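You operate a simulated robot arm through the tools that you are given. There is no shell and no other tool. Be economical: measure what you need, move in short steps, check, and stop when the job is done.

Carry out the task below with a simulated two-armed robot. There is one attempt and no reset: what you move stays moved.

Task
Set peel lever and winder knob by the job card, lock the lever, then inch the paper tight.
Fine: about the card's angle; winder on for it and left on, pull gauge in the green, paper whole.

It is judged by the outcome, as a careful person would: the job done as asked, and still so three seconds after it is handed in. It fails if anything else is knocked over, pushed out of place, dropped, spilled or broken.

Robot
Two 7-joint arms with two-finger parallel grippers on one trunk, on a base that drives. Base frame: it is fixed to the floor where the robot stands at the start and does not move with it; the origin is under the middle of the robot, x ahead of it, y to its left, z up. Readings come in mm, rad, newtons and seconds.
The left shoulder is at the start at [-109, 119, 729], the right one opposite. With the tool pointing down near the work surface each hand reaches from about 100 to 540 mm from the robot's upright axis, wherever it stands, measured 20 degrees to its own side. Places, roughly: flow knob [600, -400, 700]; heat shutter [1500, -1300, 900]; heater fan switch [400, -1100, 1300]; heater guard [600, -1000, 1100]; heater knob [500, -900, 1300]; heater switch [400, -1000, 1300]; inch button [900, 300, 1100]; job card [700, -400, 1500]; peel lever [1800, -300, 1000]; peel lock [900, 300, 800]; peeled paper [1900, -200, 1400]; pull gauge [800, 0, 700]; return valve [600, -300, 500]; strainer cover [500, -600, 800]; supply valve [400, -1100, 500]; water bleed valve [700, -300, 1200]. Payload 3.43 kg a hand.
Tool frame (each hand has its own): the origin (TCP) lies between the finger pads and is the grasp point; the fingertips stand 30 mm ahead of it; z points along the fingers, y is the line along which they close. The gripper opens to 94 mm. The fingers are 28 mm wide and 10 mm thick; the gripper's body (50 by 96 mm) begins 55 mm behind the TCP.
Orientation is that of the tool frame in the base frame, as [roll, pitch, yaw] about the fixed x, y, z axes, in that order (R = Rz(yaw) Ry(pitch) Rx(roll)). With the fingers straight down and closing along the base's y, the tool's x points along the base's -x, its y along +y and its z along -z.

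Tools
- The arms move only by the tool move_arm. It takes "left_moves", "right_moves" or both (then of equal length, played together; a hand with none holds still); each is one flat list of numbers, 6 for each row, row after row: the shift along the tool's x, y, z in mm, then the turn, a rotation vector about the tool's x, y, z in rad. In form: [tx, ty, tz, wx, wy, wz, tx, ty, tz, wx, wy, wz, ...]. A call has 1 to 8 rows; each row is the pose to reach, as a shift and turn from the pose commanded when the call began, along the tool's axes at that moment. "left_fingers" and "right_fingers" are, for a hand that has rows, the finger opening in mm, from 0 to 94, set as the call begins (left out, the last holds). A row lasts 0.2 s, in which the tool goes at most 50 mm and 0.15 rad; a call with a longer step from one row to the next is refused whole, and so is a gripper value outside its range. A pose out of reach is approached as far as the arm can. The call stops where the force on the tool passes 50 N (or 10 N more than at its start, if that is more) or the arm is blocked; 0.2 s more then pass. The fingers move at their own pace (about 153 mm/s each) and stop on an object; they squeeze with about 45 N. The grip force told is the motor's: it shows also when the fingers shut on nothing. Time passes only in rows, and 0.2 s behind the last, so rows that repeat a pose let the fingers close. The reply holds the time, the measured pose of the TCP, the force on the tool along the base axes, the opening and the grip force, in the units named above and with some noise, with the torque about the TCP (base axes, N m) and any sound that the robot's microphone picked up, and new pictures: "pictures" is both (left out), scene, wrist or none (wrist: the cameras of the hands that moved).
- Cameras (640 x 400 px; columns grow to the right, rows downward): "scene" is now at [40.2, 24.3, 1441]; the picture's right is [0.10, -1.00, 0.00], its down [-0.67, -0.07, -0.74] and it looks along [0.74, 0.07, -0.67] (base axes); focal length 264 px, centre (320, 200). "left" rides on the left gripper at [76, -14, -102] in its tool frame; the picture's right is [0.18, 0.98, 0.00], its down [-0.75, 0.14, -0.64] and it looks along [-0.63, 0.12, 0.77] (tool axes); focal length 243 px, centre (320, 200). "right" rides on the right gripper at [76, 14, -102] in its tool frame; the picture's right is [-0.18, 0.98, 0.00], its down [-0.75, -0.14, -0.64] and it looks along [-0.63, -0.12, 0.77] (tool axes); focal length 243 px, centre (320, 200). There is no depth. A picture from a camera that has moved, and an enlarged one, comes with that camera's place and axes in the base frame and with its lens. The place of the scene camera against the robot may be out by one fixed shift of up to 25 mm in any direction.
- slide_trunk(by): slides the trunk up (or, below 0, down) by that many mm; the arms and the scene camera ride with it, the base frame stays. It gives what a move gives, with no picture.
- drive_base(legs): drives the robot by 1 to 6 legs, each [ahead, left, turn to the left] in mm, mm and rad, along the robot's own axes; the way and the turn of a leg run together, so that a leg with both is an arc; at most 1500 mm and 3.142 rad a leg. The arms and the cameras ride along, it lands a little off, and it stops where it bumps. It gives what a move gives, and a new picture of the scene camera.
- aim_head(pan, tilt): turns the head with the scene camera to pan (to the left, within 2.496 rad either way) and tilt (down, from -0.506 to 1.204), counted from straight ahead of the robot. It gives what a move gives, and a new picture of the scene camera.
- close_up(camera, box): a new picture of the part [left, top, right, bottom] of that camera's present view, enlarged. No time passes.
- sign_off(): hands the job in; it is judged then, once.

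Work in short steps. Places have to be worked out from the pictures, the camera data and where the tool is seen: move nearer, look again, correct. Check each grasp and each placing, and mend what went wrong. You have 120 turns and 260 pictures in all, those below and enlarged ones among them. Open the grippers and draw the arms clear of the work before you hand the job in, unless the task says otherwise; then end with one line.

The tools are called after ">>>" as name(argument=value, ...) on one line, values as JSON. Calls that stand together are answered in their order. move_arm: Moves the arms, as the interface text tells. Its arguments: {"type":"object","properties":{"left_moves":{"type":"array"},"left_fingers":{"type":"number"},"right_moves":{"type":"array"},"right_fingers":{"type":"number"},"pictures":{"type":"string","enum":["both","scene","wrist","none"]}},"required":[]} The other tools are called the same way: slide_trunk (by) slides the trunk up or down; drive_base (legs) drives the base; aim_head (pan, tilt) turns the head that bears the scene camera; close_up (camera, box) takes an enlarged picture of a part of a camera's view; sign_off () hands the job in.

At the start:

```text
clock: 0.0
left_tool_pos: [337.0, 264.9, 999.9]
left_ee_rot: [-3.141, 0.0, 3.141]
left_wrist_force: [-0.3, 0.5, 0.3]
left_torque: [-0.01, -0.01, 0.02]
left_opening: 94.1
left_gripper_force: 0.1
right_tool_pos: [294.9, -40.2, 999.2]
right_ee_rot: [3.141, -0.001, -3.14]
right_wrist_force: [0.3, -0.1, 0.7]
right_torque: [-0.02, 0.05, 0.02]
right_opening: 94.1
right_gripper_force: 0.0
trunk travel left (down, up): [-150.0, 185.0]
robot x, y, heading: [-0.8, 1.3, 0.001]
head pan, tilt: [0.098, 0.737]
```

scene: 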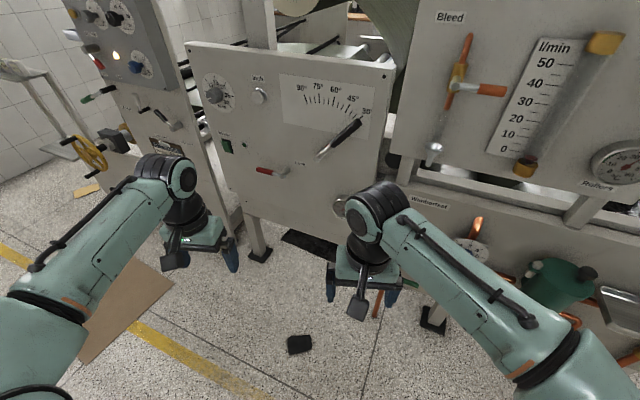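
right: 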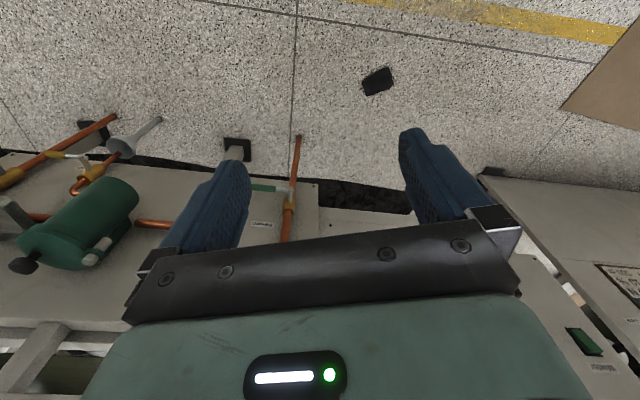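
left: 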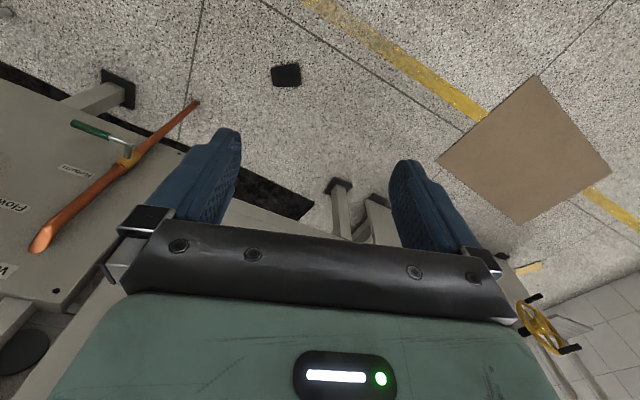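

The panel ahead shows a dial with angle scale, a lever and a red lock. I look at the job card first (up and right), and enlarge the panel.

>>> close_up(camera="scene", box=[180, 40, 400, 200])

>>> aim_head(pan=-0.5, tilt=0.0)

```text
2.50 times, centred on (290, 120) of scene
camera zoom: at [40.2, 24.3, 1441.0], right [0.1, -1.0, 0.0], down [-0.67, -0.07, -0.74], along [0.74, 0.07, -0.67], focal length 660 px, centre (395, 400)
```

zoom: 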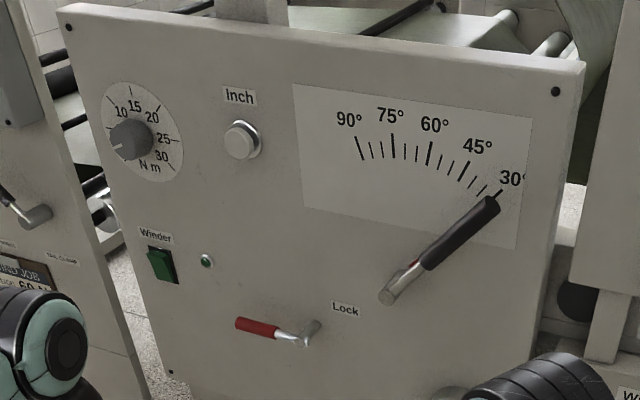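

```text
clock: 1.1
left_tool_pos: [336.7, 264.7, 999.4]
left_ee_rot: [-3.139, 0.0, -3.141]
left_wrist_force: [-0.2, 0.2, 0.3]
left_torque: [0.01, 0.0, 0.0]
left_opening: 94.0
left_gripper_force: 0.1
right_tool_pos: [294.2, -40.9, 999.0]
right_ee_rot: [-3.141, 0.0, -3.141]
right_wrist_force: [0.1, 0.0, -0.4]
right_torque: [0.0, 0.01, -0.01]
right_opening: 93.8
right_gripper_force: 0.0
trunk travel left (down, up): [-150.0, 185.0]
robot x, y, heading: [3.0, -1.2, -0.006]
head pan, tilt: [-0.499, 0.0]
camera scene: at [36.3, -26.8, 1507.9], right [-0.48, -0.88, 0.0], down [0.0, 0.0, -1.0], along [0.88, -0.48, 0.0], focal length 264 px, centre (320, 200)
```

scene: 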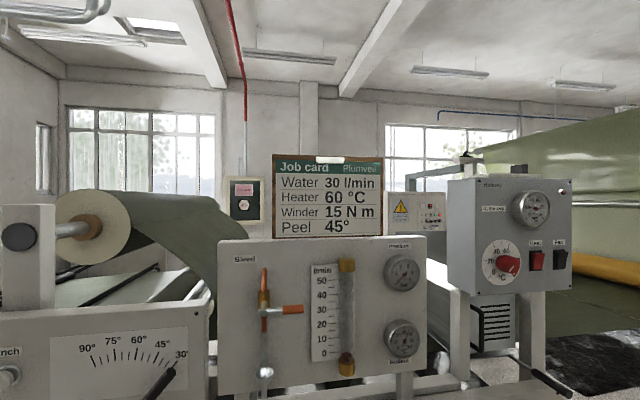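

The card reads Winder 15 N m, Peel 45°. I confirm it with a close-up and look at the panel square on.

>>> close_up(camera="scene", box=[220, 140, 400, 250])

>>> aim_head(pan=0.2, tilt=0.5)

>>> close_up(camera="scene", box=[180, 0, 500, 200])

```text
3.56 times, centred on (310, 195) of scene
camera zoom: at [36.3, -26.8, 1507.9], right [-0.48, -0.88, 0.0], down [0.0, 0.0, -1.0], along [0.88, -0.48, 0.0], focal length 938 px, centre (356, 218)
```

zoom: 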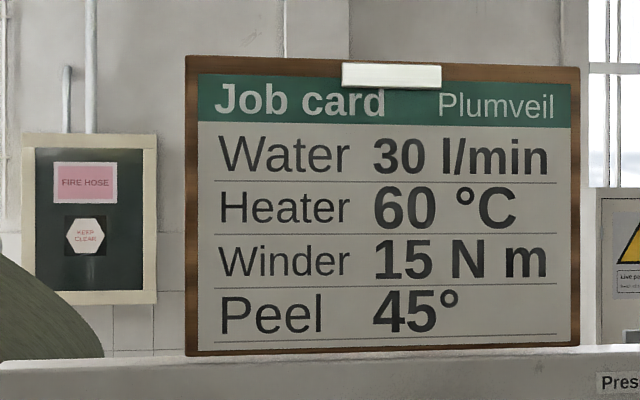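

```text
clock: 2.2
left_tool_pos: [337.6, 265.4, 1000.8]
left_ee_rot: [-3.14, 0.0, 3.141]
left_wrist_force: [1.1, 0.4, 0.0]
left_torque: [0.01, -0.02, 0.0]
left_opening: 94.1
left_gripper_force: 0.1
right_tool_pos: [294.5, -40.2, 1000.7]
right_ee_rot: [-3.141, 0.0, -3.14]
right_wrist_force: [1.0, -0.1, -0.5]
right_torque: [-0.02, 0.04, 0.0]
right_opening: 94.0
right_gripper_force: 0.0
trunk travel left (down, up): [-150.0, 185.0]
robot x, y, heading: [3.3, 1.2, 0.001]
head pan, tilt: [0.201, 0.499]
camera scene: at [46.3, 34.2, 1461.9], right [0.2, -0.98, 0.0], down [-0.47, -0.09, -0.88], along [0.86, 0.17, -0.48], focal length 264 px, centre (320, 200)
```

scene: 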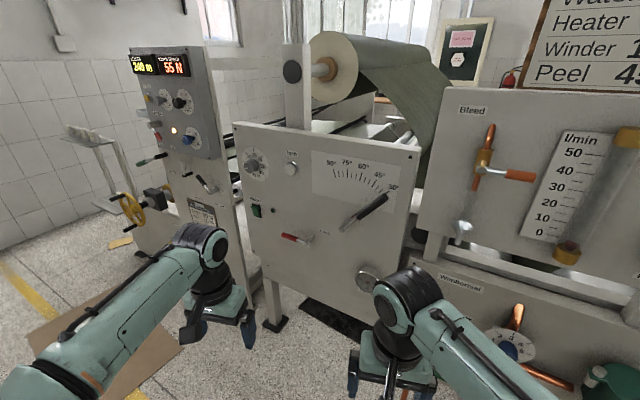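

```text
2.00 times, centred on (340, 100) of scene
camera zoom: at [46.3, 34.2, 1461.9], right [0.2, -0.98, 0.0], down [-0.47, -0.09, -0.88], along [0.86, 0.17, -0.48], focal length 528 px, centre (280, 400)
```

zoom: 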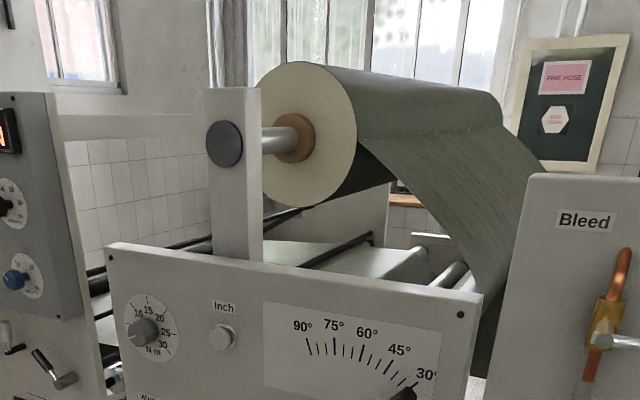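

Card confirmed: 15 N m and 45°. I'll now pitch both hands so the fingers point ahead, in two calls.

>>> move_arm(left_moves=[-15, 0, 0, 0, -0.14, 0, -30, 0, 0, 0, -0.28, 0, -45, 0, 0, 0, -0.42, 0, -60, 0, 0, 0, -0.56, 0, -75, 0, 0, 0, -0.7, 0, -90, 0, 0, 0, -0.84, 0], right_moves=[-15, 0, 0, 0, -0.14, 0, -30, 0, 0, 0, -0.28, 0, -45, 0, 0, 0, -0.42, 0, -60, 0, 0, 0, -0.56, 0, -75, 0, 0, 0, -0.7, 0, -90, 0, 0, 0, -0.84, 0], left_fingers=40, right_fingers=40, pictures="none")

>>> move_arm(left_moves=[0, 0, 0, 0, -0.14, 0, 0, 0, 0, 0, -0.28, 0, 0, 0, 0, 0, -0.42, 0, 0, 0, 0, 0, -0.56, 0, 0, 0, 0, 0, -0.7, 0, 0, 0, 0, 0, -0.731, 0], right_moves=[0, 0, 0, 0, -0.14, 0, 0, 0, 0, 0, -0.28, 0, 0, 0, 0, 0, -0.42, 0, 0, 0, 0, 0, -0.56, 0, 0, 0, 0, 0, -0.7, 0, 0, 0, 0, 0, -0.731, 0], pictures="both")

```text
clock: 3.6
left_tool_pos: [427.6, 265.8, 999.6]
left_ee_rot: [-3.141, 0.841, -3.14]
left_wrist_force: [0.1, -0.9, -0.4]
left_torque: [0.01, -0.01, -0.01]
left_opening: 40.0
left_gripper_force: 0.0
right_tool_pos: [385.0, -43.0, 998.5]
right_ee_rot: [3.141, 0.842, 3.141]
right_wrist_force: [0.1, 1.2, -0.2]
right_torque: [-0.03, -0.02, -0.01]
right_opening: 40.0
right_gripper_force: 0.0
trunk travel left (down, up): [-150.0, 185.0]
robot x, y, heading: [2.0, -2.2, 0.003]
head pan, tilt: [0.201, 0.499]
```

```text
clock: 5.0
left_tool_pos: [428.3, 265.5, 999.2]
left_ee_rot: [0.705, 1.569, 0.705]
left_wrist_force: [-0.1, 0.2, 0.1]
left_torque: [-0.02, -0.02, 0.04]
left_opening: 39.9
left_gripper_force: 0.1
right_tool_pos: [384.9, -40.6, 1000.2]
right_ee_rot: [0.193, 1.57, 0.192]
right_wrist_force: [0.5, 0.1, -0.1]
right_torque: [-0.01, -0.01, 0.01]
right_opening: 39.7
right_gripper_force: 0.0
trunk travel left (down, up): [-150.0, 185.0]
robot x, y, heading: [-3.7, 1.3, -0.004]
head pan, tilt: [0.201, 0.499]
camera scene: at [46.2, 34.3, 1461.8], right [0.2, -0.98, 0.0], down [-0.47, -0.1, -0.88], along [0.86, 0.18, -0.48], focal length 264 px, centre (320, 200)
camera right: at [282.0, -27.5, 923.4], right [0.0, 0.98, 0.18], down [-0.64, -0.14, 0.75], along [0.77, -0.12, 0.63], focal length 243 px, centre (320, 200)
camera left: at [326.1, 251.4, 923.6], right [0.0, 0.98, -0.18], down [-0.64, 0.14, 0.75], along [0.77, 0.12, 0.63], focal length 243 px, centre (320, 200)
```

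scene: 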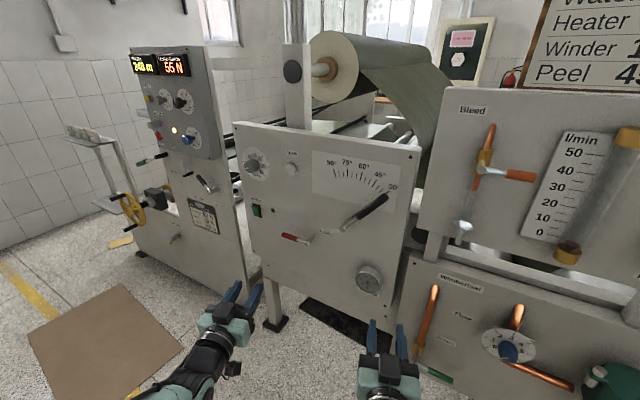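
right: 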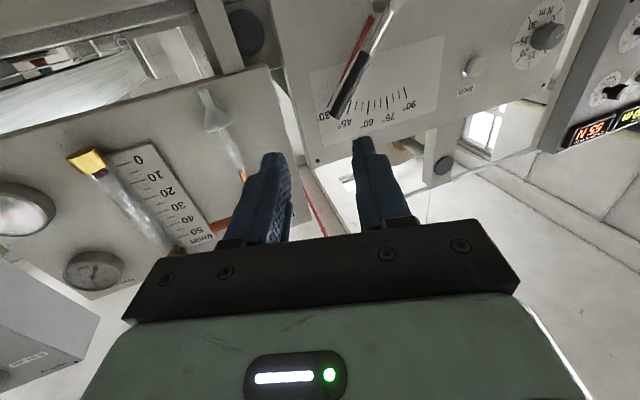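
left: 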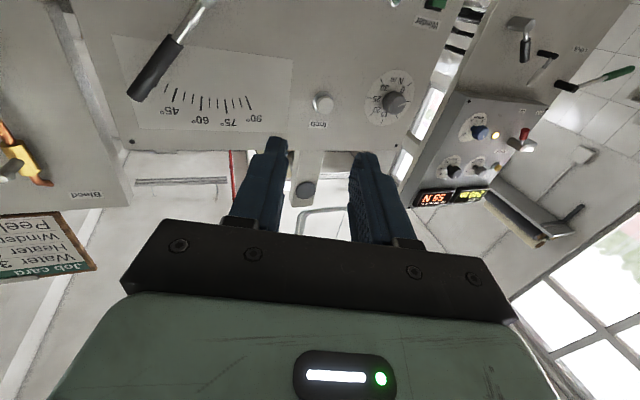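

Triangulating from both wrist cameras: inch ≈ (900, 293, 1104), winder knob ≈ (953, 470, 1091), lever hub ≈ (777, 91, 958), lever tip ≈ (760, -37, 1109); the panel is yawed about -0.29 rad to me. Before driving I look at the floor for the black thing.

>>> aim_head(pan=0.2, tilt=1.15)

```text
clock: 6.0
left_tool_pos: [428.4, 265.2, 999.2]
left_ee_rot: [-0.71, 1.571, -0.711]
left_wrist_force: [-0.4, 0.1, -0.1]
left_torque: [0.03, 0.0, 0.02]
left_opening: 40.0
left_gripper_force: 0.1
right_tool_pos: [385.2, -41.0, 999.6]
right_ee_rot: [-2.453, 1.571, -2.452]
right_wrist_force: [-0.5, 0.3, -0.7]
right_torque: [0.04, 0.01, -0.01]
right_opening: 40.1
right_gripper_force: 0.1
trunk travel left (down, up): [-150.0, 185.0]
robot x, y, heading: [-2.8, 2.9, 0.003]
head pan, tilt: [0.201, 1.15]
camera scene: at [15.6, 28.1, 1411.1], right [0.2, -0.98, 0.0], down [-0.89, -0.18, -0.41], along [0.4, 0.08, -0.91], focal length 264 px, centre (320, 200)
```

scene: 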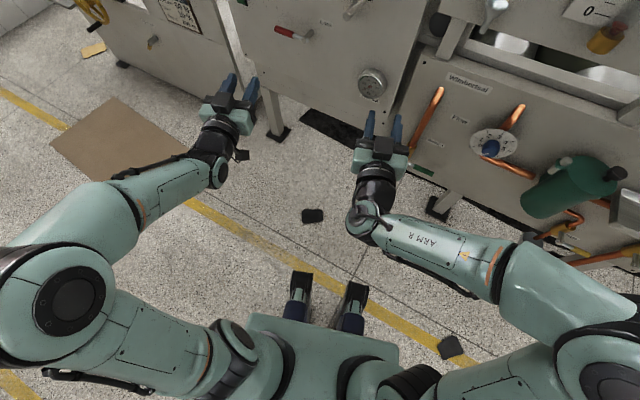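

The floor pads are at about (536, 179) and (20, -604); my base clears them. I turn to face the panel, slide left 480 mm, then ahead 120 mm.

>>> drive_base(legs=[[0, 0, -0.29], [0, 480, 0], [120, 0, 0]])

>>> aim_head(pan=0.0, tilt=0.75)

>>> move_arm(left_moves=[0, 0, 0, 0, 0, 0], right_moves=[0, 0, 0, 0, 0, 0], pictures="wrist")

```text
clock: 12.5
left_tool_pos: [731.0, 566.0, 998.0]
left_ee_rot: [2.938, 1.571, 2.666]
left_wrist_force: [0.7, -0.2, 0.0]
left_torque: [-0.01, -0.02, 0.0]
left_opening: 39.8
left_gripper_force: 0.0
right_tool_pos: [606.6, 282.0, 999.3]
right_ee_rot: [-0.273, 1.57, -0.546]
right_wrist_force: [0.0, -0.5, -0.5]
right_torque: [0.0, -0.01, 0.02]
right_opening: 39.6
right_gripper_force: 0.0
trunk travel left (down, up): [-150.0, 185.0]
robot x, y, heading: [246.7, 427.5, -0.275]
head pan, tilt: [0.201, 1.15]
camera scene: at [265.6, 447.1, 1411.0], right [-0.07, -1.0, 0.0], down [-0.91, 0.07, -0.41], along [0.41, -0.03, -0.91], focal length 264 px, centre (320, 200)
```

scene: 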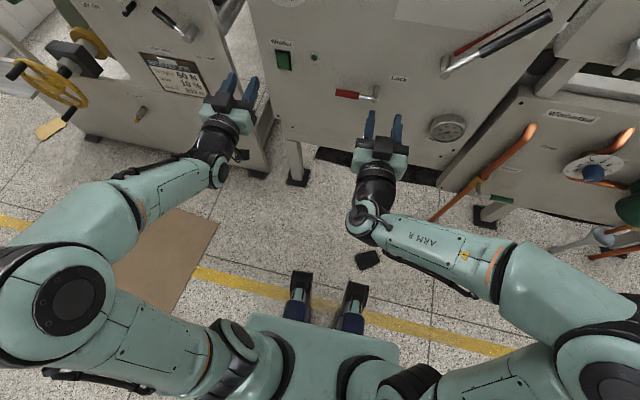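

```text
clock: 13.3
left_tool_pos: [729.7, 565.0, 999.7]
left_ee_rot: [-1.613, 1.57, -1.887]
left_wrist_force: [-0.4, -0.3, -0.4]
left_torque: [0.0, 0.02, 0.0]
left_opening: 40.0
left_gripper_force: 0.0
right_tool_pos: [605.3, 281.8, 999.2]
right_ee_rot: [-2.947, 1.57, 3.062]
right_wrist_force: [-0.8, -0.8, -0.3]
right_torque: [0.0, 0.03, 0.0]
right_opening: 39.7
right_gripper_force: 0.1
trunk travel left (down, up): [-150.0, 185.0]
robot x, y, heading: [248.9, 424.1, -0.276]
head pan, tilt: [0.0, 0.75]
camera scene: at [284.9, 429.4, 1439.8], right [-0.27, -0.96, 0.0], down [-0.66, 0.18, -0.73], along [0.7, -0.2, -0.68], focal length 264 px, centre (320, 200)
```

scene: 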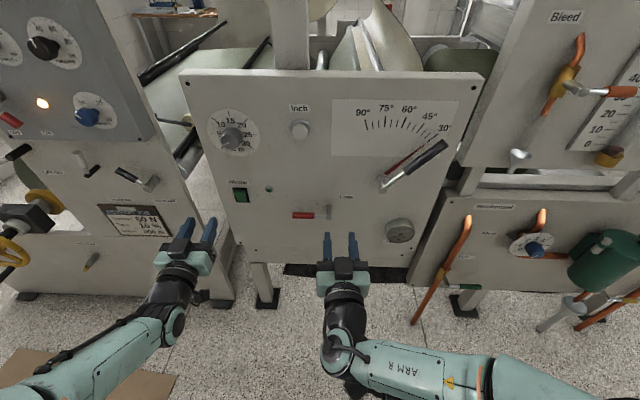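

```text
clock: 13.7
left_tool_pos: [730.6, 565.2, 999.7]
left_ee_rot: [-1.716, 1.57, -1.99]
left_wrist_force: [-0.4, 0.0, 0.5]
left_torque: [-0.01, -0.02, -0.01]
left_opening: 40.1
left_gripper_force: 0.1
right_tool_pos: [605.8, 282.0, 1002.2]
right_ee_rot: [-2.899, 1.57, 3.11]
right_wrist_force: [0.2, -0.8, -0.9]
right_torque: [0.0, 0.01, -0.03]
right_opening: 39.8
right_gripper_force: 0.1
trunk travel left (down, up): [-150.0, 185.0]
robot x, y, heading: [247.2, 425.8, -0.276]
head pan, tilt: [0.0, 0.75]
camera right: at [510.9, 323.2, 923.5], right [0.27, 0.95, 0.18], down [-0.66, 0.04, 0.75], along [0.71, -0.32, 0.63], focal length 243 px, centre (320, 200)
camera left: at [628.5, 580.0, 923.7], right [0.27, 0.95, -0.18], down [-0.58, 0.31, 0.75], along [0.77, -0.09, 0.63], focal length 243 px, centre (320, 200)
```

right: 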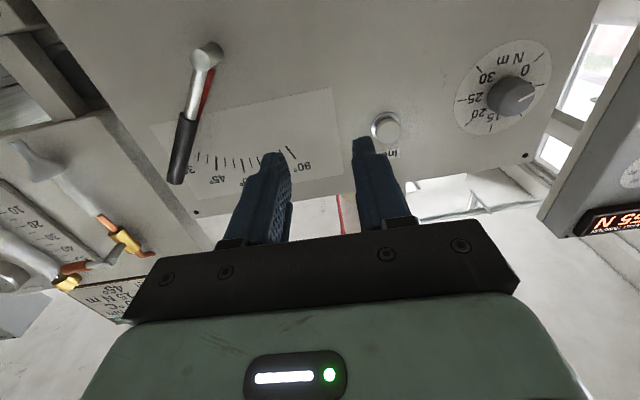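
left: 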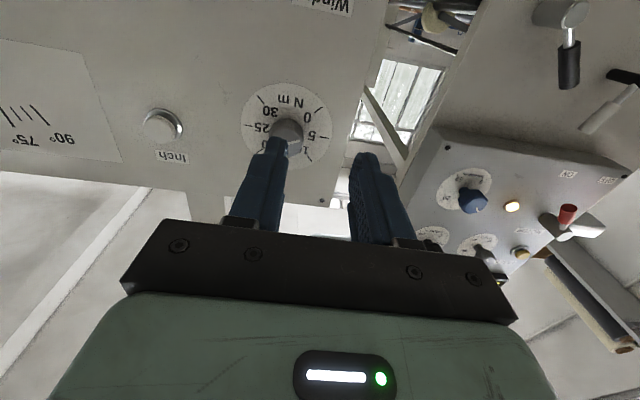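

The red strip beside the lever may be a pointer on the dial; I enlarge the panel.

>>> close_up(camera="scene", box=[325, 85, 485, 185])

>>> close_up(camera="scene", box=[195, 95, 355, 235])

>>> close_up(camera="scene", box=[360, 200, 440, 250])

>>> close_up(camera="right", box=[440, 20, 580, 160])

```text
4.00 times, centred on (405, 135) of scene
camera zoom: at [284.9, 429.4, 1439.9], right [-0.27, -0.96, 0.0], down [-0.66, 0.18, -0.73], along [0.7, -0.2, -0.68], focal length 1056 px, centre (-20, 460)
```

zoom: 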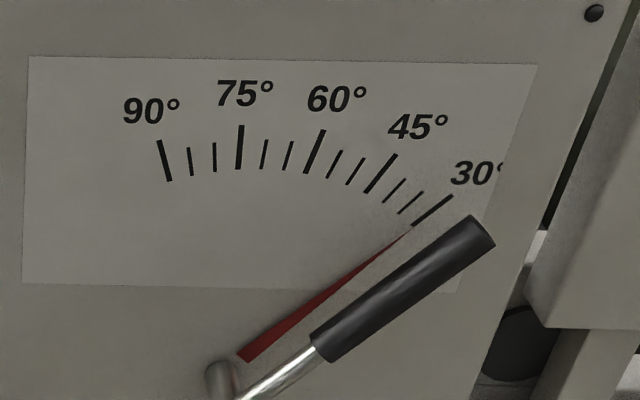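

```text
2.86 times, centred on (275, 165) of scene
camera zoom: at [284.9, 429.4, 1439.9], right [-0.27, -0.96, 0.0], down [-0.66, 0.18, -0.73], along [0.7, -0.2, -0.68], focal length 754 px, centre (449, 300)
```

zoom: 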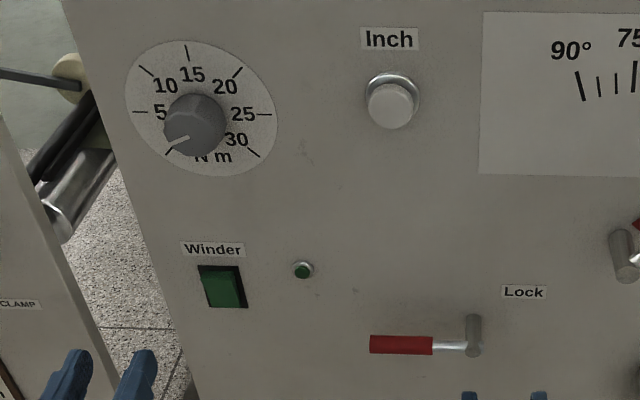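

```text
8.00 times, centred on (400, 225) of scene
camera zoom: at [284.9, 429.4, 1439.9], right [-0.27, -0.96, 0.0], down [-0.66, 0.18, -0.73], along [0.7, -0.2, -0.68], focal length 2112 px, centre (-320, 0)
```

zoom: 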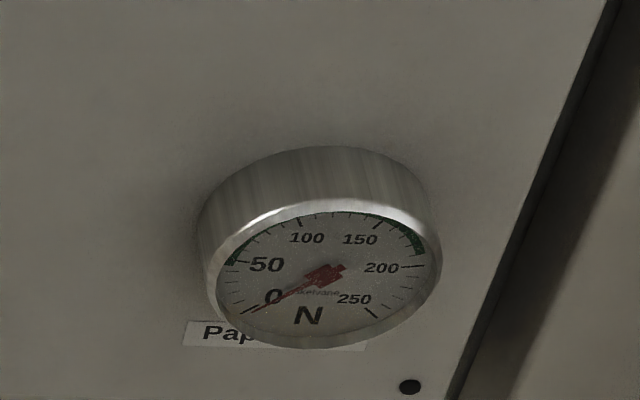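

```text
2.86 times, centred on (510, 90) of right
camera zoom: at [510.9, 323.2, 923.5], right [0.27, 0.95, 0.18], down [-0.66, 0.04, 0.75], along [0.71, -0.32, 0.63], focal length 693 px, centre (-223, 514)
```

zoom: 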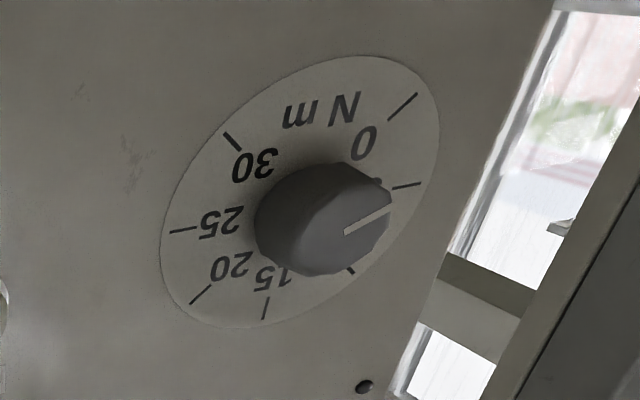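

Knob is near 0 (must go to 15, straight up), lever at 30° (pivot geometry: 45° mark is 15° further up), lock handle points left, gauge at 0 with a green band. I raise the trunk to bring the shoulders level with the work.

>>> slide_trunk(by=100)

>>> move_arm(right_moves=[0, -40, 10, 0, 0, 0.12, 0, -80, 20, 0, 0, 0.24, 10, -120, 30, 0, 0, 0.36, 20, -160, 40, 0, 0, 0.48, 30, -200, 50, 0, 0, 0.62, 40, -231, 60, 0, 0, 0.74, 42, -231, 100, 0, 0, 0.74, 42, -231, 140, 0, 0, 0.74], right_fingers=70, pictures="both")

```text
clock: 15.1
left_tool_pos: [730.2, 565.8, 1097.3]
left_ee_rot: [-0.432, 1.57, -0.702]
left_wrist_force: [-0.3, 0.3, 0.7]
left_torque: [0.03, 0.01, -0.01]
left_opening: 40.1
left_gripper_force: 0.1
right_tool_pos: [604.5, 282.6, 1100.6]
right_ee_rot: [-0.148, 1.57, -0.421]
right_wrist_force: [0.0, 0.0, -0.4]
right_torque: [0.02, 0.01, 0.01]
right_opening: 39.9
right_gripper_force: 0.1
trunk travel left (down, up): [-250.0, 85.0]
robot x, y, heading: [248.2, 423.8, -0.269]
head pan, tilt: [0.0, 0.75]
```

```text
clock: 16.9
left_tool_pos: [732.2, 564.4, 1099.3]
left_ee_rot: [-0.952, 1.569, -1.225]
left_wrist_force: [0.1, -0.5, -0.4]
left_torque: [-0.02, 0.0, 0.02]
left_opening: 40.1
left_gripper_force: 0.0
right_tool_pos: [675.5, 19.8, 1058.6]
right_ee_rot: [1.573, 0.83, 1.299]
right_wrist_force: [0.0, -0.2, 0.9]
right_torque: [0.02, 0.0, -0.02]
right_opening: 70.1
right_gripper_force: 0.0
right hand out of reach, approached as far as the arm can: row 3, 4
trunk travel left (down, up): [-250.0, 85.0]
robot x, y, heading: [246.0, 424.7, -0.272]
head pan, tilt: [0.0, 0.75]
camera scene: at [278.3, 430.5, 1537.7], right [-0.27, -0.96, 0.0], down [-0.66, 0.18, -0.73], along [0.7, -0.2, -0.68], focal length 264 px, centre (320, 200)
camera right: at [594.0, 106.5, 1010.9], right [0.16, 0.58, 0.8], down [-0.78, -0.42, 0.46], along [0.6, -0.7, 0.39], focal length 243 px, centre (320, 200)
```

scene: 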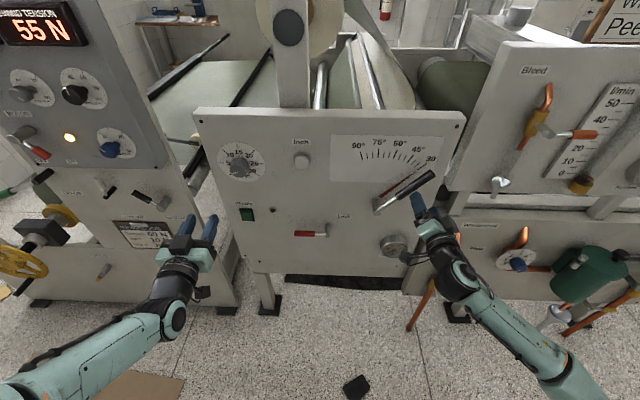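
right: 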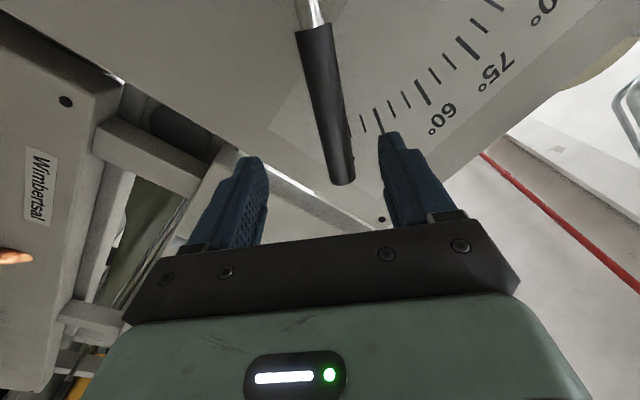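

Lever handle lies along tool x, about 8 mm to +y, ~95 mm ahead. I advance around it with the fingers open.

>>> move_arm(right_moves=[0, 8, 35, 0, 0, 0, 0, 8, 65, 0, 0, 0, 0, 8, 85, 0, 0, 0], pictures="both")

```text
clock: 17.7
left_tool_pos: [729.9, 565.7, 1099.4]
left_ee_rot: [-0.943, 1.571, -1.216]
left_wrist_force: [0.9, 0.0, 0.6]
left_torque: [0.03, -0.01, 0.0]
left_opening: 39.8
left_gripper_force: 0.1
right_tool_pos: [761.3, 5.2, 1062.9]
right_ee_rot: [1.57, 0.833, 1.297]
right_wrist_force: [-0.4, 0.2, 0.4]
right_torque: [0.0, 0.0, -0.04]
right_opening: 69.8
right_gripper_force: 0.1
trunk travel left (down, up): [-250.0, 85.0]
robot x, y, heading: [243.5, 426.9, -0.274]
head pan, tilt: [0.0, 0.75]
camera scene: at [277.7, 431.9, 1537.7], right [-0.27, -0.96, 0.0], down [-0.66, 0.18, -0.73], along [0.7, -0.2, -0.68], focal length 264 px, centre (320, 200)
camera right: at [679.7, 91.3, 1016.2], right [0.16, 0.58, 0.8], down [-0.78, -0.42, 0.46], along [0.6, -0.7, 0.39], focal length 243 px, centre (320, 200)
```

scene: 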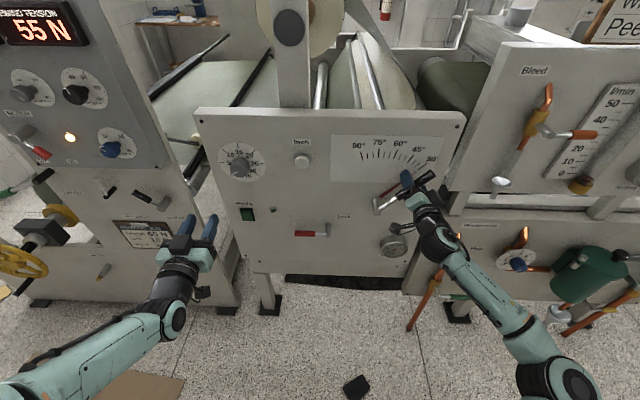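
right: 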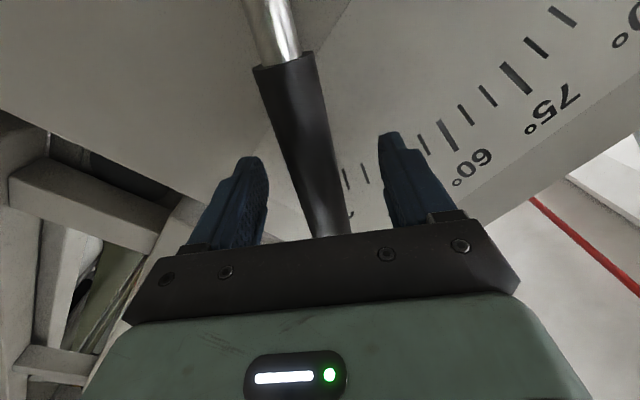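

The handle is between the fingers; I go 8 mm deeper and close.

>>> move_arm(right_moves=[0, 0, 8, 0, 0, 0, 0, 0, 8, 0, 0, 0, 0, 0, 8, 0, 0, 0], right_fingers=10, pictures="wrist")

>>> close_up(camera="scene", box=[330, 120, 490, 220])

```text
clock: 18.5
left_tool_pos: [728.5, 567.8, 1100.0]
left_ee_rot: [-0.613, 1.568, -0.886]
left_wrist_force: [0.1, -0.1, -0.3]
left_torque: [0.0, 0.03, -0.02]
left_opening: 40.3
left_gripper_force: 0.0
right_tool_pos: [764.7, 2.7, 1063.9]
right_ee_rot: [1.565, 0.834, 1.301]
right_wrist_force: [-16.0, 19.4, -1.7]
right_torque: [-1.12, 0.58, 0.4]
right_opening: 30.1
right_gripper_force: 45.1
right hand out of reach, approached as far as the arm can: row 1, 2, 3
trunk travel left (down, up): [-250.0, 85.0]
robot x, y, heading: [248.7, 421.3, -0.272]
head pan, tilt: [0.0, 0.75]
camera right: at [682.6, 88.0, 1015.8], right [0.16, 0.58, 0.8], down [-0.78, -0.42, 0.46], along [0.6, -0.69, 0.39], focal length 243 px, centre (320, 200)
```

right: 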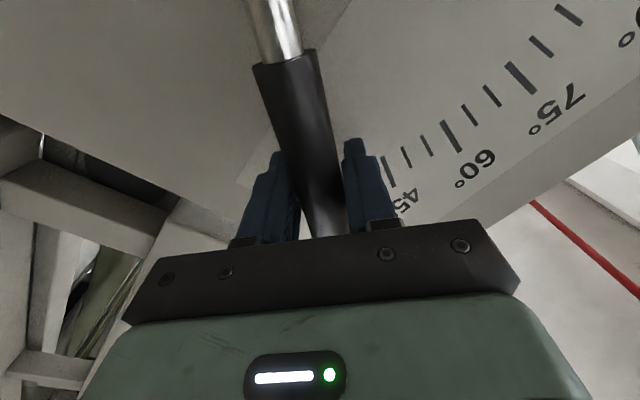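

```text
4.00 times, centred on (410, 170) of scene
camera zoom: at [275.0, 435.0, 1537.7], right [-0.27, -0.96, 0.0], down [-0.66, 0.18, -0.73], along [0.71, -0.2, -0.68], focal length 1056 px, centre (-40, 320)
```

zoom: 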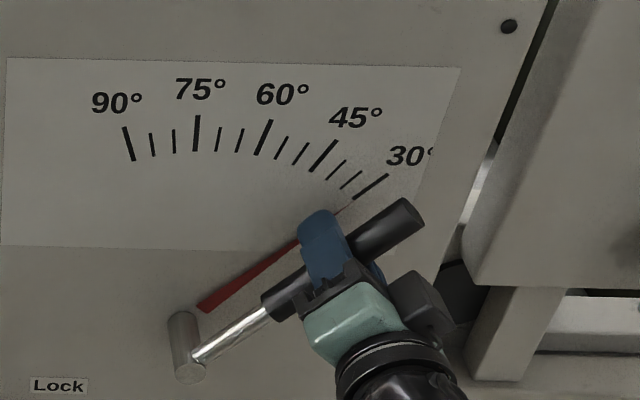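

Handle gripped (30 mm opening). I swing it 15° on an arc of ~154 mm about the pivot, turning the hand with it.

>>> move_arm(right_moves=[0.3, 10, 0, 0, 0, -0.065, 1.3, 20, 0, 0, 0, -0.13, 3, 30, 0, 0, 0, -0.196, 5.2, 39.9, 0, 0, 0, -0.262], pictures="none")

>>> close_up(camera="scene", box=[330, 120, 490, 220])

```text
clock: 19.5
left_tool_pos: [733.5, 566.9, 1098.4]
left_ee_rot: [-2.627, 1.567, -2.899]
left_wrist_force: [0.1, 0.5, 0.2]
left_torque: [0.01, 0.01, -0.03]
left_opening: 40.0
left_gripper_force: 0.1
right_tool_pos: [759.8, 0.6, 1085.5]
right_ee_rot: [1.579, 1.097, 1.303]
right_wrist_force: [9.2, 15.6, -7.2]
right_torque: [-0.04, -1.21, 1.4]
right_opening: 32.7
right_gripper_force: 19.1
right hand out of reach, approached as far as the arm can: row 1, 2, 3, 4
trunk travel left (down, up): [-250.0, 85.0]
robot x, y, heading: [249.6, 428.0, -0.277]
head pan, tilt: [0.0, 0.75]
```

```text
4.00 times, centred on (410, 170) of scene
camera zoom: at [282.3, 432.8, 1537.6], right [-0.27, -0.96, 0.0], down [-0.66, 0.18, -0.73], along [0.7, -0.2, -0.68], focal length 1056 px, centre (-40, 320)
```

zoom: 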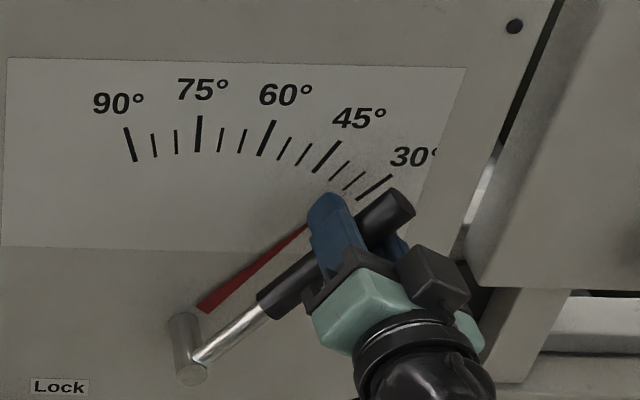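

The hand hit its reach limit; the lever moved only ~2°. I let go, draw back, raise the trunk, and come 45 mm closer.

>>> move_arm(right_moves=[0, 0, 0, 0, 0, 0, 0, 0, 0, 0, 0, 0, 0, 0, -40, 0, 0, 0, 0, 0, -80, 0, 0, 0], right_fingers=75, pictures="none")

>>> slide_trunk(by=80)

>>> drive_base(legs=[[45, 0, -0.015]])

>>> close_up(camera="right", box=[0, 0, 640, 400])

```text
clock: 20.5
left_tool_pos: [730.1, 565.7, 1099.2]
left_ee_rot: [0.538, 1.57, 0.264]
left_wrist_force: [0.7, -1.0, -0.9]
left_torque: [-0.03, -0.02, -0.01]
left_opening: 39.8
left_gripper_force: 0.1
right_tool_pos: [678.5, 22.0, 1088.8]
right_ee_rot: [1.567, 1.093, 1.295]
right_wrist_force: [-0.1, -0.7, -0.9]
right_torque: [-0.02, -0.01, -0.03]
right_opening: 75.0
right_gripper_force: 0.0
trunk travel left (down, up): [-250.0, 85.0]
robot x, y, heading: [241.5, 423.3, -0.273]
head pan, tilt: [0.0, 0.75]
```

```text
clock: 21.6
left_tool_pos: [729.7, 565.3, 1178.8]
left_ee_rot: [-1.644, 1.57, -1.917]
left_wrist_force: [0.1, 0.1, 0.2]
left_torque: [0.01, 0.03, 0.02]
left_opening: 39.8
left_gripper_force: 0.0
right_tool_pos: [678.1, 21.0, 1167.2]
right_ee_rot: [1.571, 1.092, 1.297]
right_wrist_force: [0.1, 0.4, -0.3]
right_torque: [0.01, -0.05, -0.03]
right_opening: 75.1
right_gripper_force: 0.0
trunk travel left (down, up): [-330.0, 5.0]
robot x, y, heading: [247.4, 425.8, -0.277]
head pan, tilt: [0.0, 0.75]
```

```text
clock: 22.5
left_tool_pos: [773.0, 546.6, 1178.6]
left_ee_rot: [-1.216, 1.57, -1.505]
left_wrist_force: [-0.3, 0.3, -0.2]
left_torque: [-0.01, -0.01, 0.03]
left_opening: 40.1
left_gripper_force: 0.1
right_tool_pos: [714.4, 2.4, 1166.4]
right_ee_rot: [1.569, 1.092, 1.279]
right_wrist_force: [1.0, 0.2, -0.5]
right_torque: [0.0, 0.01, 0.01]
right_opening: 75.0
right_gripper_force: 0.1
trunk travel left (down, up): [-330.0, 5.0]
robot x, y, heading: [288.2, 411.7, -0.287]
head pan, tilt: [0.0, 0.75]
camera scene: at [317.6, 419.3, 1622.8], right [-0.28, -0.96, 0.0], down [-0.65, 0.19, -0.73], along [0.7, -0.21, -0.68], focal length 264 px, centre (320, 200)
```

scene: 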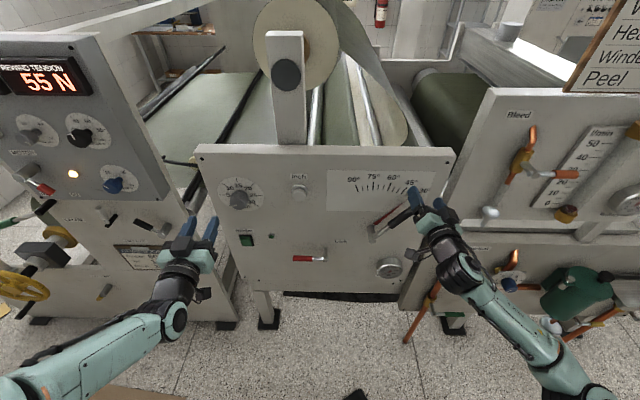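

```text
1.00 times, centred on (320, 200) of right (not enlarged: the box is as wide or as high as the picture)
camera zoom: at [629.4, 77.5, 1105.0], right [0.22, 0.76, 0.62], down [-0.75, -0.27, 0.6], along [0.62, -0.6, 0.51], focal length 243 px, centre (320, 200)
```

zoom: 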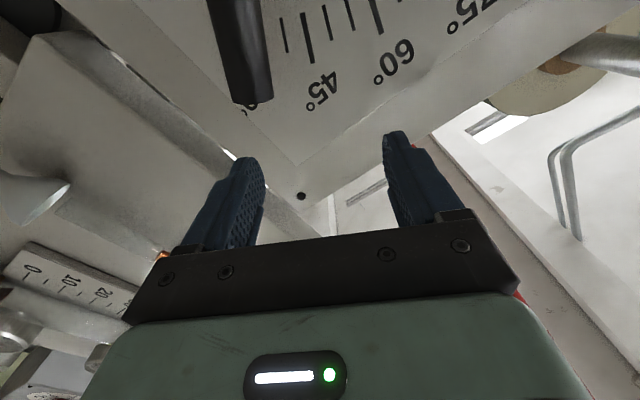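

Now I align again over the handle (drawing back a little first), before advancing.

>>> move_arm(right_moves=[20, -8, -20, 0, 0, 0.08, 45, -15, -20, 0, 0, 0.16, 70, -22, -20, 0, 0, 0.23, 97, -30, -20, 0, 0, 0.23], pictures="wrist")

```text
clock: 23.5
left_tool_pos: [774.0, 546.4, 1178.7]
left_ee_rot: [1.117, 1.571, 0.829]
left_wrist_force: [0.1, -0.3, 0.1]
left_torque: [0.01, -0.02, 0.02]
left_opening: 40.1
left_gripper_force: 0.0
right_tool_pos: [696.0, 14.8, 1096.4]
right_ee_rot: [1.594, 0.863, 1.308]
right_wrist_force: [0.1, -0.1, -1.1]
right_torque: [0.01, 0.02, -0.01]
right_opening: 74.8
right_gripper_force: 0.0
right hand out of reach, approached as far as the arm can: row 3, 4
trunk travel left (down, up): [-330.0, 5.0]
robot x, y, heading: [285.9, 416.0, -0.295]
head pan, tilt: [0.0, 0.75]
camera right: at [613.7, 101.0, 1048.4], right [0.18, 0.6, 0.78], down [-0.78, -0.4, 0.49], along [0.6, -0.69, 0.39], focal length 243 px, centre (320, 200)
```

right: 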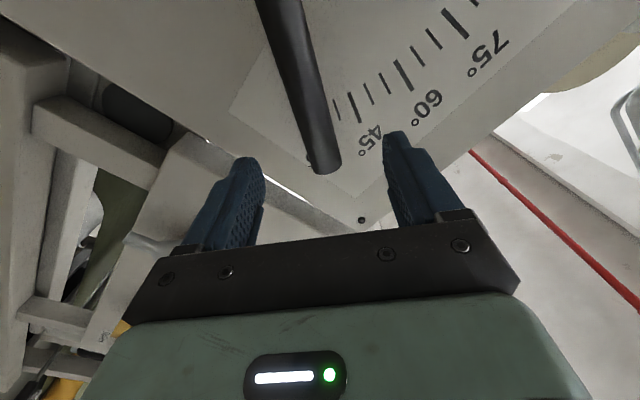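

The arm is limited low relative to the shoulder, so I lower the trunk 100 mm and re-align.

>>> move_arm(right_moves=[0, 0, -30, 0, 0, 0], pictures="none")

>>> slide_trunk(by=-130)

```text
clock: 23.9
left_tool_pos: [773.4, 546.2, 1179.3]
left_ee_rot: [0.517, 1.571, 0.229]
left_wrist_force: [-0.8, 1.0, -0.2]
left_torque: [0.01, -0.03, 0.02]
left_opening: 39.9
left_gripper_force: 0.0
right_tool_pos: [666.6, 22.0, 1098.4]
right_ee_rot: [1.581, 0.861, 1.291]
right_wrist_force: [0.1, -0.7, -0.2]
right_torque: [0.02, 0.0, -0.02]
right_opening: 75.0
right_gripper_force: 0.1
trunk travel left (down, up): [-330.0, 5.0]
robot x, y, heading: [287.6, 411.7, -0.295]
head pan, tilt: [0.0, 0.75]
```

```text
clock: 25.5
left_tool_pos: [775.1, 545.9, 1049.5]
left_ee_rot: [-2.221, 1.57, -2.51]
left_wrist_force: [-0.1, -0.1, 0.4]
left_torque: [-0.03, -0.01, -0.01]
left_opening: 39.9
left_gripper_force: 0.0
right_tool_pos: [666.8, 21.7, 966.9]
right_ee_rot: [1.582, 0.863, 1.295]
right_wrist_force: [0.5, -0.8, 0.7]
right_torque: [-0.02, -0.03, 0.05]
right_opening: 75.0
right_gripper_force: 0.1
trunk travel left (down, up): [-200.0, 135.0]
robot x, y, heading: [287.9, 415.6, -0.291]
head pan, tilt: [0.0, 0.75]
```

I move to be in front of the handle again.

>>> move_arm(right_moves=[-17, 18, 10, 0, 0, 0, -34, 37, 20, 0, 0, 0, -50, 55, 30, 0, 0, 0, -67, 74, 40, 0, 0, 0], pictures="wrist")

```text
clock: 26.5
left_tool_pos: [774.3, 546.4, 1050.0]
left_ee_rot: [-2.993, 1.57, 3.005]
left_wrist_force: [-0.1, 0.0, 0.3]
left_torque: [0.03, 0.0, 0.0]
left_opening: 40.3
left_gripper_force: 0.0
right_tool_pos: [708.5, 24.1, 1065.7]
right_ee_rot: [1.581, 0.863, 1.294]
right_wrist_force: [0.1, -0.2, -0.2]
right_torque: [0.0, 0.0, 0.01]
right_opening: 75.1
right_gripper_force: 0.1
trunk travel left (down, up): [-200.0, 135.0]
robot x, y, heading: [288.5, 417.0, -0.29]
head pan, tilt: [0.0, 0.75]
camera right: at [627.2, 109.9, 1017.9], right [0.18, 0.6, 0.78], down [-0.78, -0.39, 0.49], along [0.6, -0.7, 0.4], focal length 243 px, centre (320, 200)
```

right: 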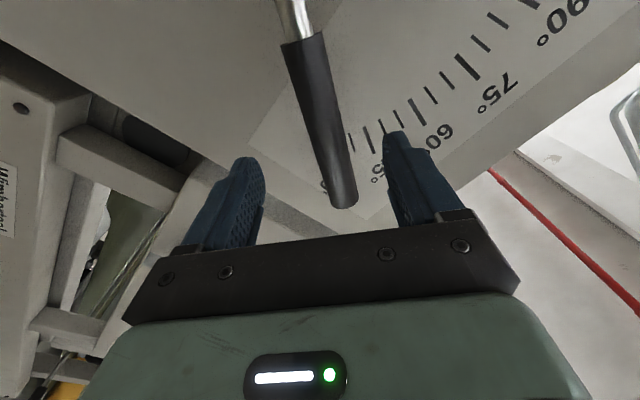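

Handle is between the fingers; I advance 52 mm with a small turn and then close.

>>> move_arm(right_moves=[0, 4, 25, 0, 0, -0.1, 0, 4, 45, 0, 0, -0.1, 0, 4, 54, 0, 0, -0.1], pictures="none")

>>> move_arm(right_moves=[0, 0, 0, 0, 0, 0, 0, 0, 0, 0, 0, 0, 0, 0, 0, 0, 0, 0], right_fingers=10, pictures="wrist")

```text
clock: 27.3
left_tool_pos: [775.3, 546.7, 1048.1]
left_ee_rot: [-1.619, 1.569, -1.905]
left_wrist_force: [-0.3, -0.3, -0.5]
left_torque: [0.02, -0.01, 0.0]
left_opening: 39.6
left_gripper_force: 0.1
right_tool_pos: [761.0, 8.7, 1067.4]
right_ee_rot: [1.583, 0.963, 1.296]
right_wrist_force: [0.1, 0.4, -0.1]
right_torque: [-0.01, 0.02, 0.0]
right_opening: 74.9
right_gripper_force: 0.1
trunk travel left (down, up): [-200.0, 135.0]
robot x, y, heading: [291.1, 411.3, -0.293]
head pan, tilt: [0.0, 0.75]
```

```text
clock: 28.1
left_tool_pos: [774.8, 546.6, 1048.9]
left_ee_rot: [-1.35, 1.571, -1.637]
left_wrist_force: [0.6, 0.3, -0.1]
left_torque: [-0.02, -0.03, 0.02]
left_opening: 39.9
left_gripper_force: 0.0
right_tool_pos: [762.0, 12.3, 1069.5]
right_ee_rot: [1.577, 0.963, 1.296]
right_wrist_force: [4.8, 3.9, 8.5]
right_torque: [1.08, -0.06, 0.35]
right_opening: 29.1
right_gripper_force: 44.8
trunk travel left (down, up): [-200.0, 135.0]
robot x, y, heading: [295.3, 415.0, -0.29]
head pan, tilt: [0.0, 0.75]
camera right: at [678.9, 93.3, 1014.6], right [0.2, 0.67, 0.71], down [-0.77, -0.35, 0.54], along [0.61, -0.65, 0.45], focal length 243 px, centre (320, 200)
```

right: 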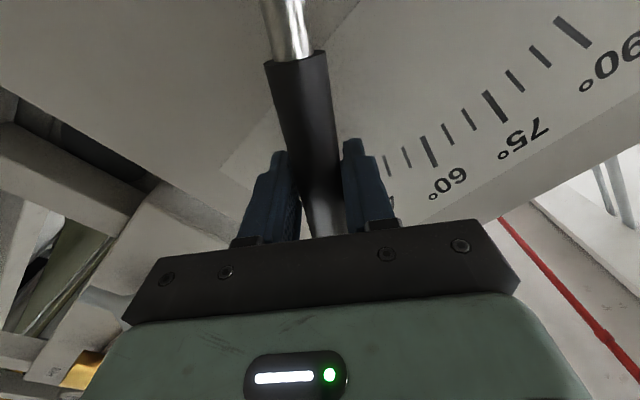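

Gripped again, no reach warning. I swing 10° of arc first.

>>> move_arm(right_moves=[0.3, 9, 0, 0, 0, -0.058, 1.2, 18, 0, 0, 0, -0.116, 2.3, 27, 0, 0, 0, -0.174], pictures="none")

>>> close_up(camera="scene", box=[330, 100, 490, 200])

```text
clock: 28.9
left_tool_pos: [774.0, 546.1, 1049.6]
left_ee_rot: [1.126, 1.569, 0.837]
left_wrist_force: [-0.4, -0.1, -0.3]
left_torque: [0.01, 0.0, -0.02]
left_opening: 39.9
left_gripper_force: 0.0
right_tool_pos: [767.8, 30.1, 1080.6]
right_ee_rot: [1.586, 1.137, 1.298]
right_wrist_force: [-3.6, -6.0, -0.3]
right_torque: [0.46, -0.25, -0.13]
right_opening: 29.0
right_gripper_force: 44.7
trunk travel left (down, up): [-200.0, 135.0]
robot x, y, heading: [286.8, 413.6, -0.284]
head pan, tilt: [0.0, 0.75]
```

```text
4.00 times, centred on (410, 150) of scene
camera zoom: at [320.6, 417.5, 1488.7], right [-0.28, -0.96, 0.0], down [-0.65, 0.19, -0.73], along [0.7, -0.21, -0.68], focal length 1056 px, centre (-40, 400)
```

zoom: 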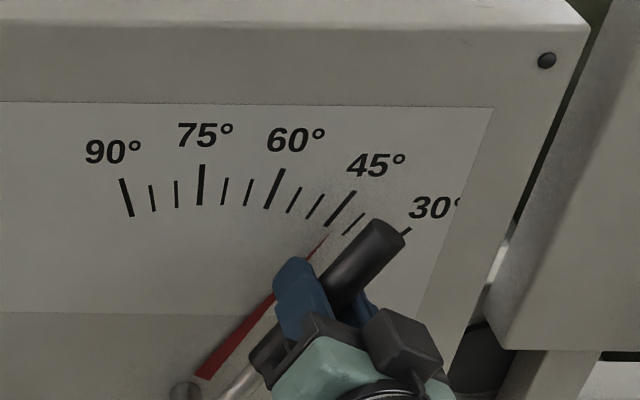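

The needle reads about 43°. I nudge it another ~2.3°.

>>> move_arm(right_moves=[0, 3, 0, 0, 0, -0.02, 0.1, 6, 0, 0, 0, -0.04, 0.1, 6, 0, 0, 0, -0.04], pictures="none")

>>> close_up(camera="scene", box=[365, 130, 445, 180])

```text
clock: 29.7
left_tool_pos: [774.6, 545.6, 1050.2]
left_ee_rot: [1.268, 1.568, 0.979]
left_wrist_force: [-0.3, -0.1, -0.9]
left_torque: [0.03, 0.0, -0.02]
left_opening: 40.1
left_gripper_force: 0.1
right_tool_pos: [769.1, 35.1, 1083.5]
right_ee_rot: [1.585, 1.174, 1.298]
right_wrist_force: [-3.4, -10.2, 5.1]
right_torque: [0.64, -0.18, -0.09]
right_opening: 28.9
right_gripper_force: 45.3
trunk travel left (down, up): [-200.0, 135.0]
robot x, y, heading: [292.3, 414.3, -0.289]
head pan, tilt: [0.0, 0.75]
```

```text
8.00 times, centred on (405, 155) of scene
camera zoom: at [320.3, 416.8, 1488.7], right [-0.28, -0.96, 0.0], down [-0.65, 0.19, -0.73], along [0.7, -0.21, -0.68], focal length 2112 px, centre (-360, 560)
```

zoom: 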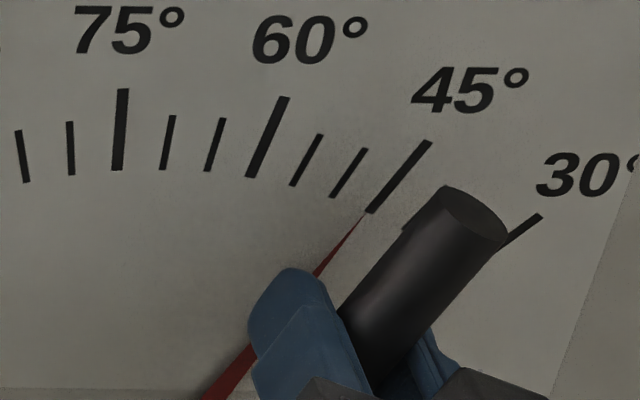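

The needle is on 45°. Holding the lever, I bring the left hand toward the lock handle for a look.

>>> close_up(camera="scene", box=[270, 190, 370, 260])

>>> move_arm(left_moves=[30, -25, 0, 0, 0, 0, 60, -50, 0, 0, 0, 0, 90, -75, 0, 0, 0, 0, 120, -100, 0, 0, 0, 0, 150, -125, 0, 0, 0, 0, 180, -150, 0, 0, 0, 0], left_fingers=0, pictures="both")

```text
5.71 times, centred on (320, 225) of scene
camera zoom: at [320.3, 416.8, 1488.7], right [-0.28, -0.96, 0.0], down [-0.65, 0.19, -0.73], along [0.7, -0.21, -0.68], focal length 1508 px, centre (320, 57)
```

zoom: 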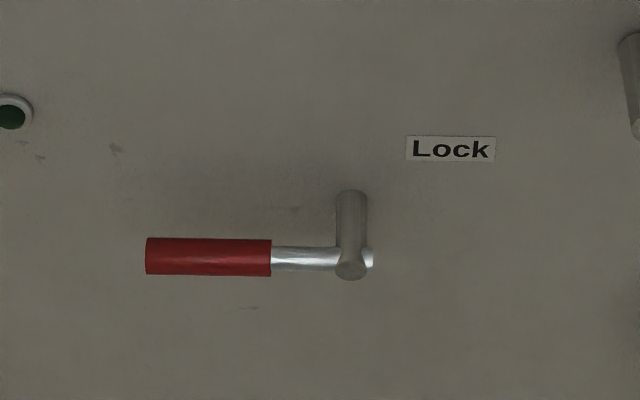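

```text
clock: 31.1
left_tool_pos: [732.8, 401.1, 868.3]
left_ee_rot: [0.904, 1.568, 0.62]
left_wrist_force: [-0.9, 0.0, -0.2]
left_torque: [0.0, -0.03, -0.02]
left_opening: 0.0
left_gripper_force: 32.9
right_tool_pos: [769.5, 35.6, 1083.9]
right_ee_rot: [1.584, 1.174, 1.299]
right_wrist_force: [1.5, -11.2, 11.3]
right_torque: [0.87, -0.29, 0.16]
right_opening: 28.5
right_gripper_force: 44.7
trunk travel left (down, up): [-200.0, 135.0]
robot x, y, heading: [288.7, 414.8, -0.291]
head pan, tilt: [0.0, 0.75]
camera scene: at [320.4, 416.8, 1488.7], right [-0.28, -0.96, 0.0], down [-0.65, 0.19, -0.73], along [0.7, -0.21, -0.68], focal length 264 px, centre (320, 200)
camera left: at [630.4, 417.0, 792.5], right [0.28, 0.94, -0.18], down [-0.58, 0.32, 0.75], along [0.77, -0.1, 0.63], focal length 243 px, centre (320, 200)
```

scene: 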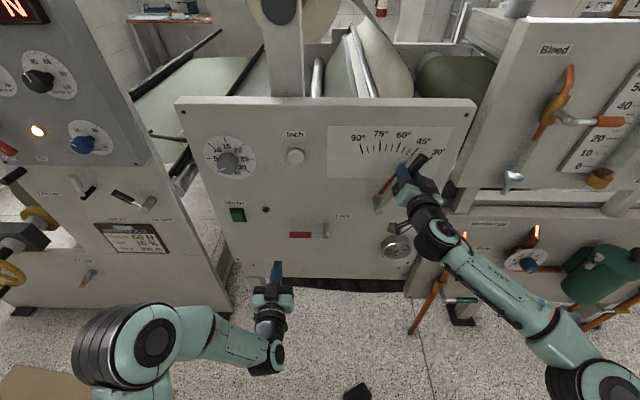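
left: 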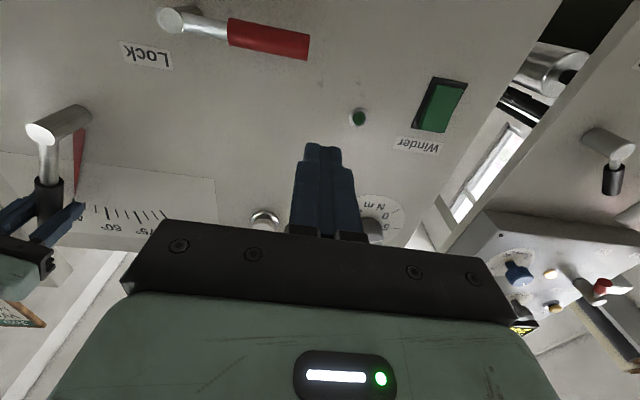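

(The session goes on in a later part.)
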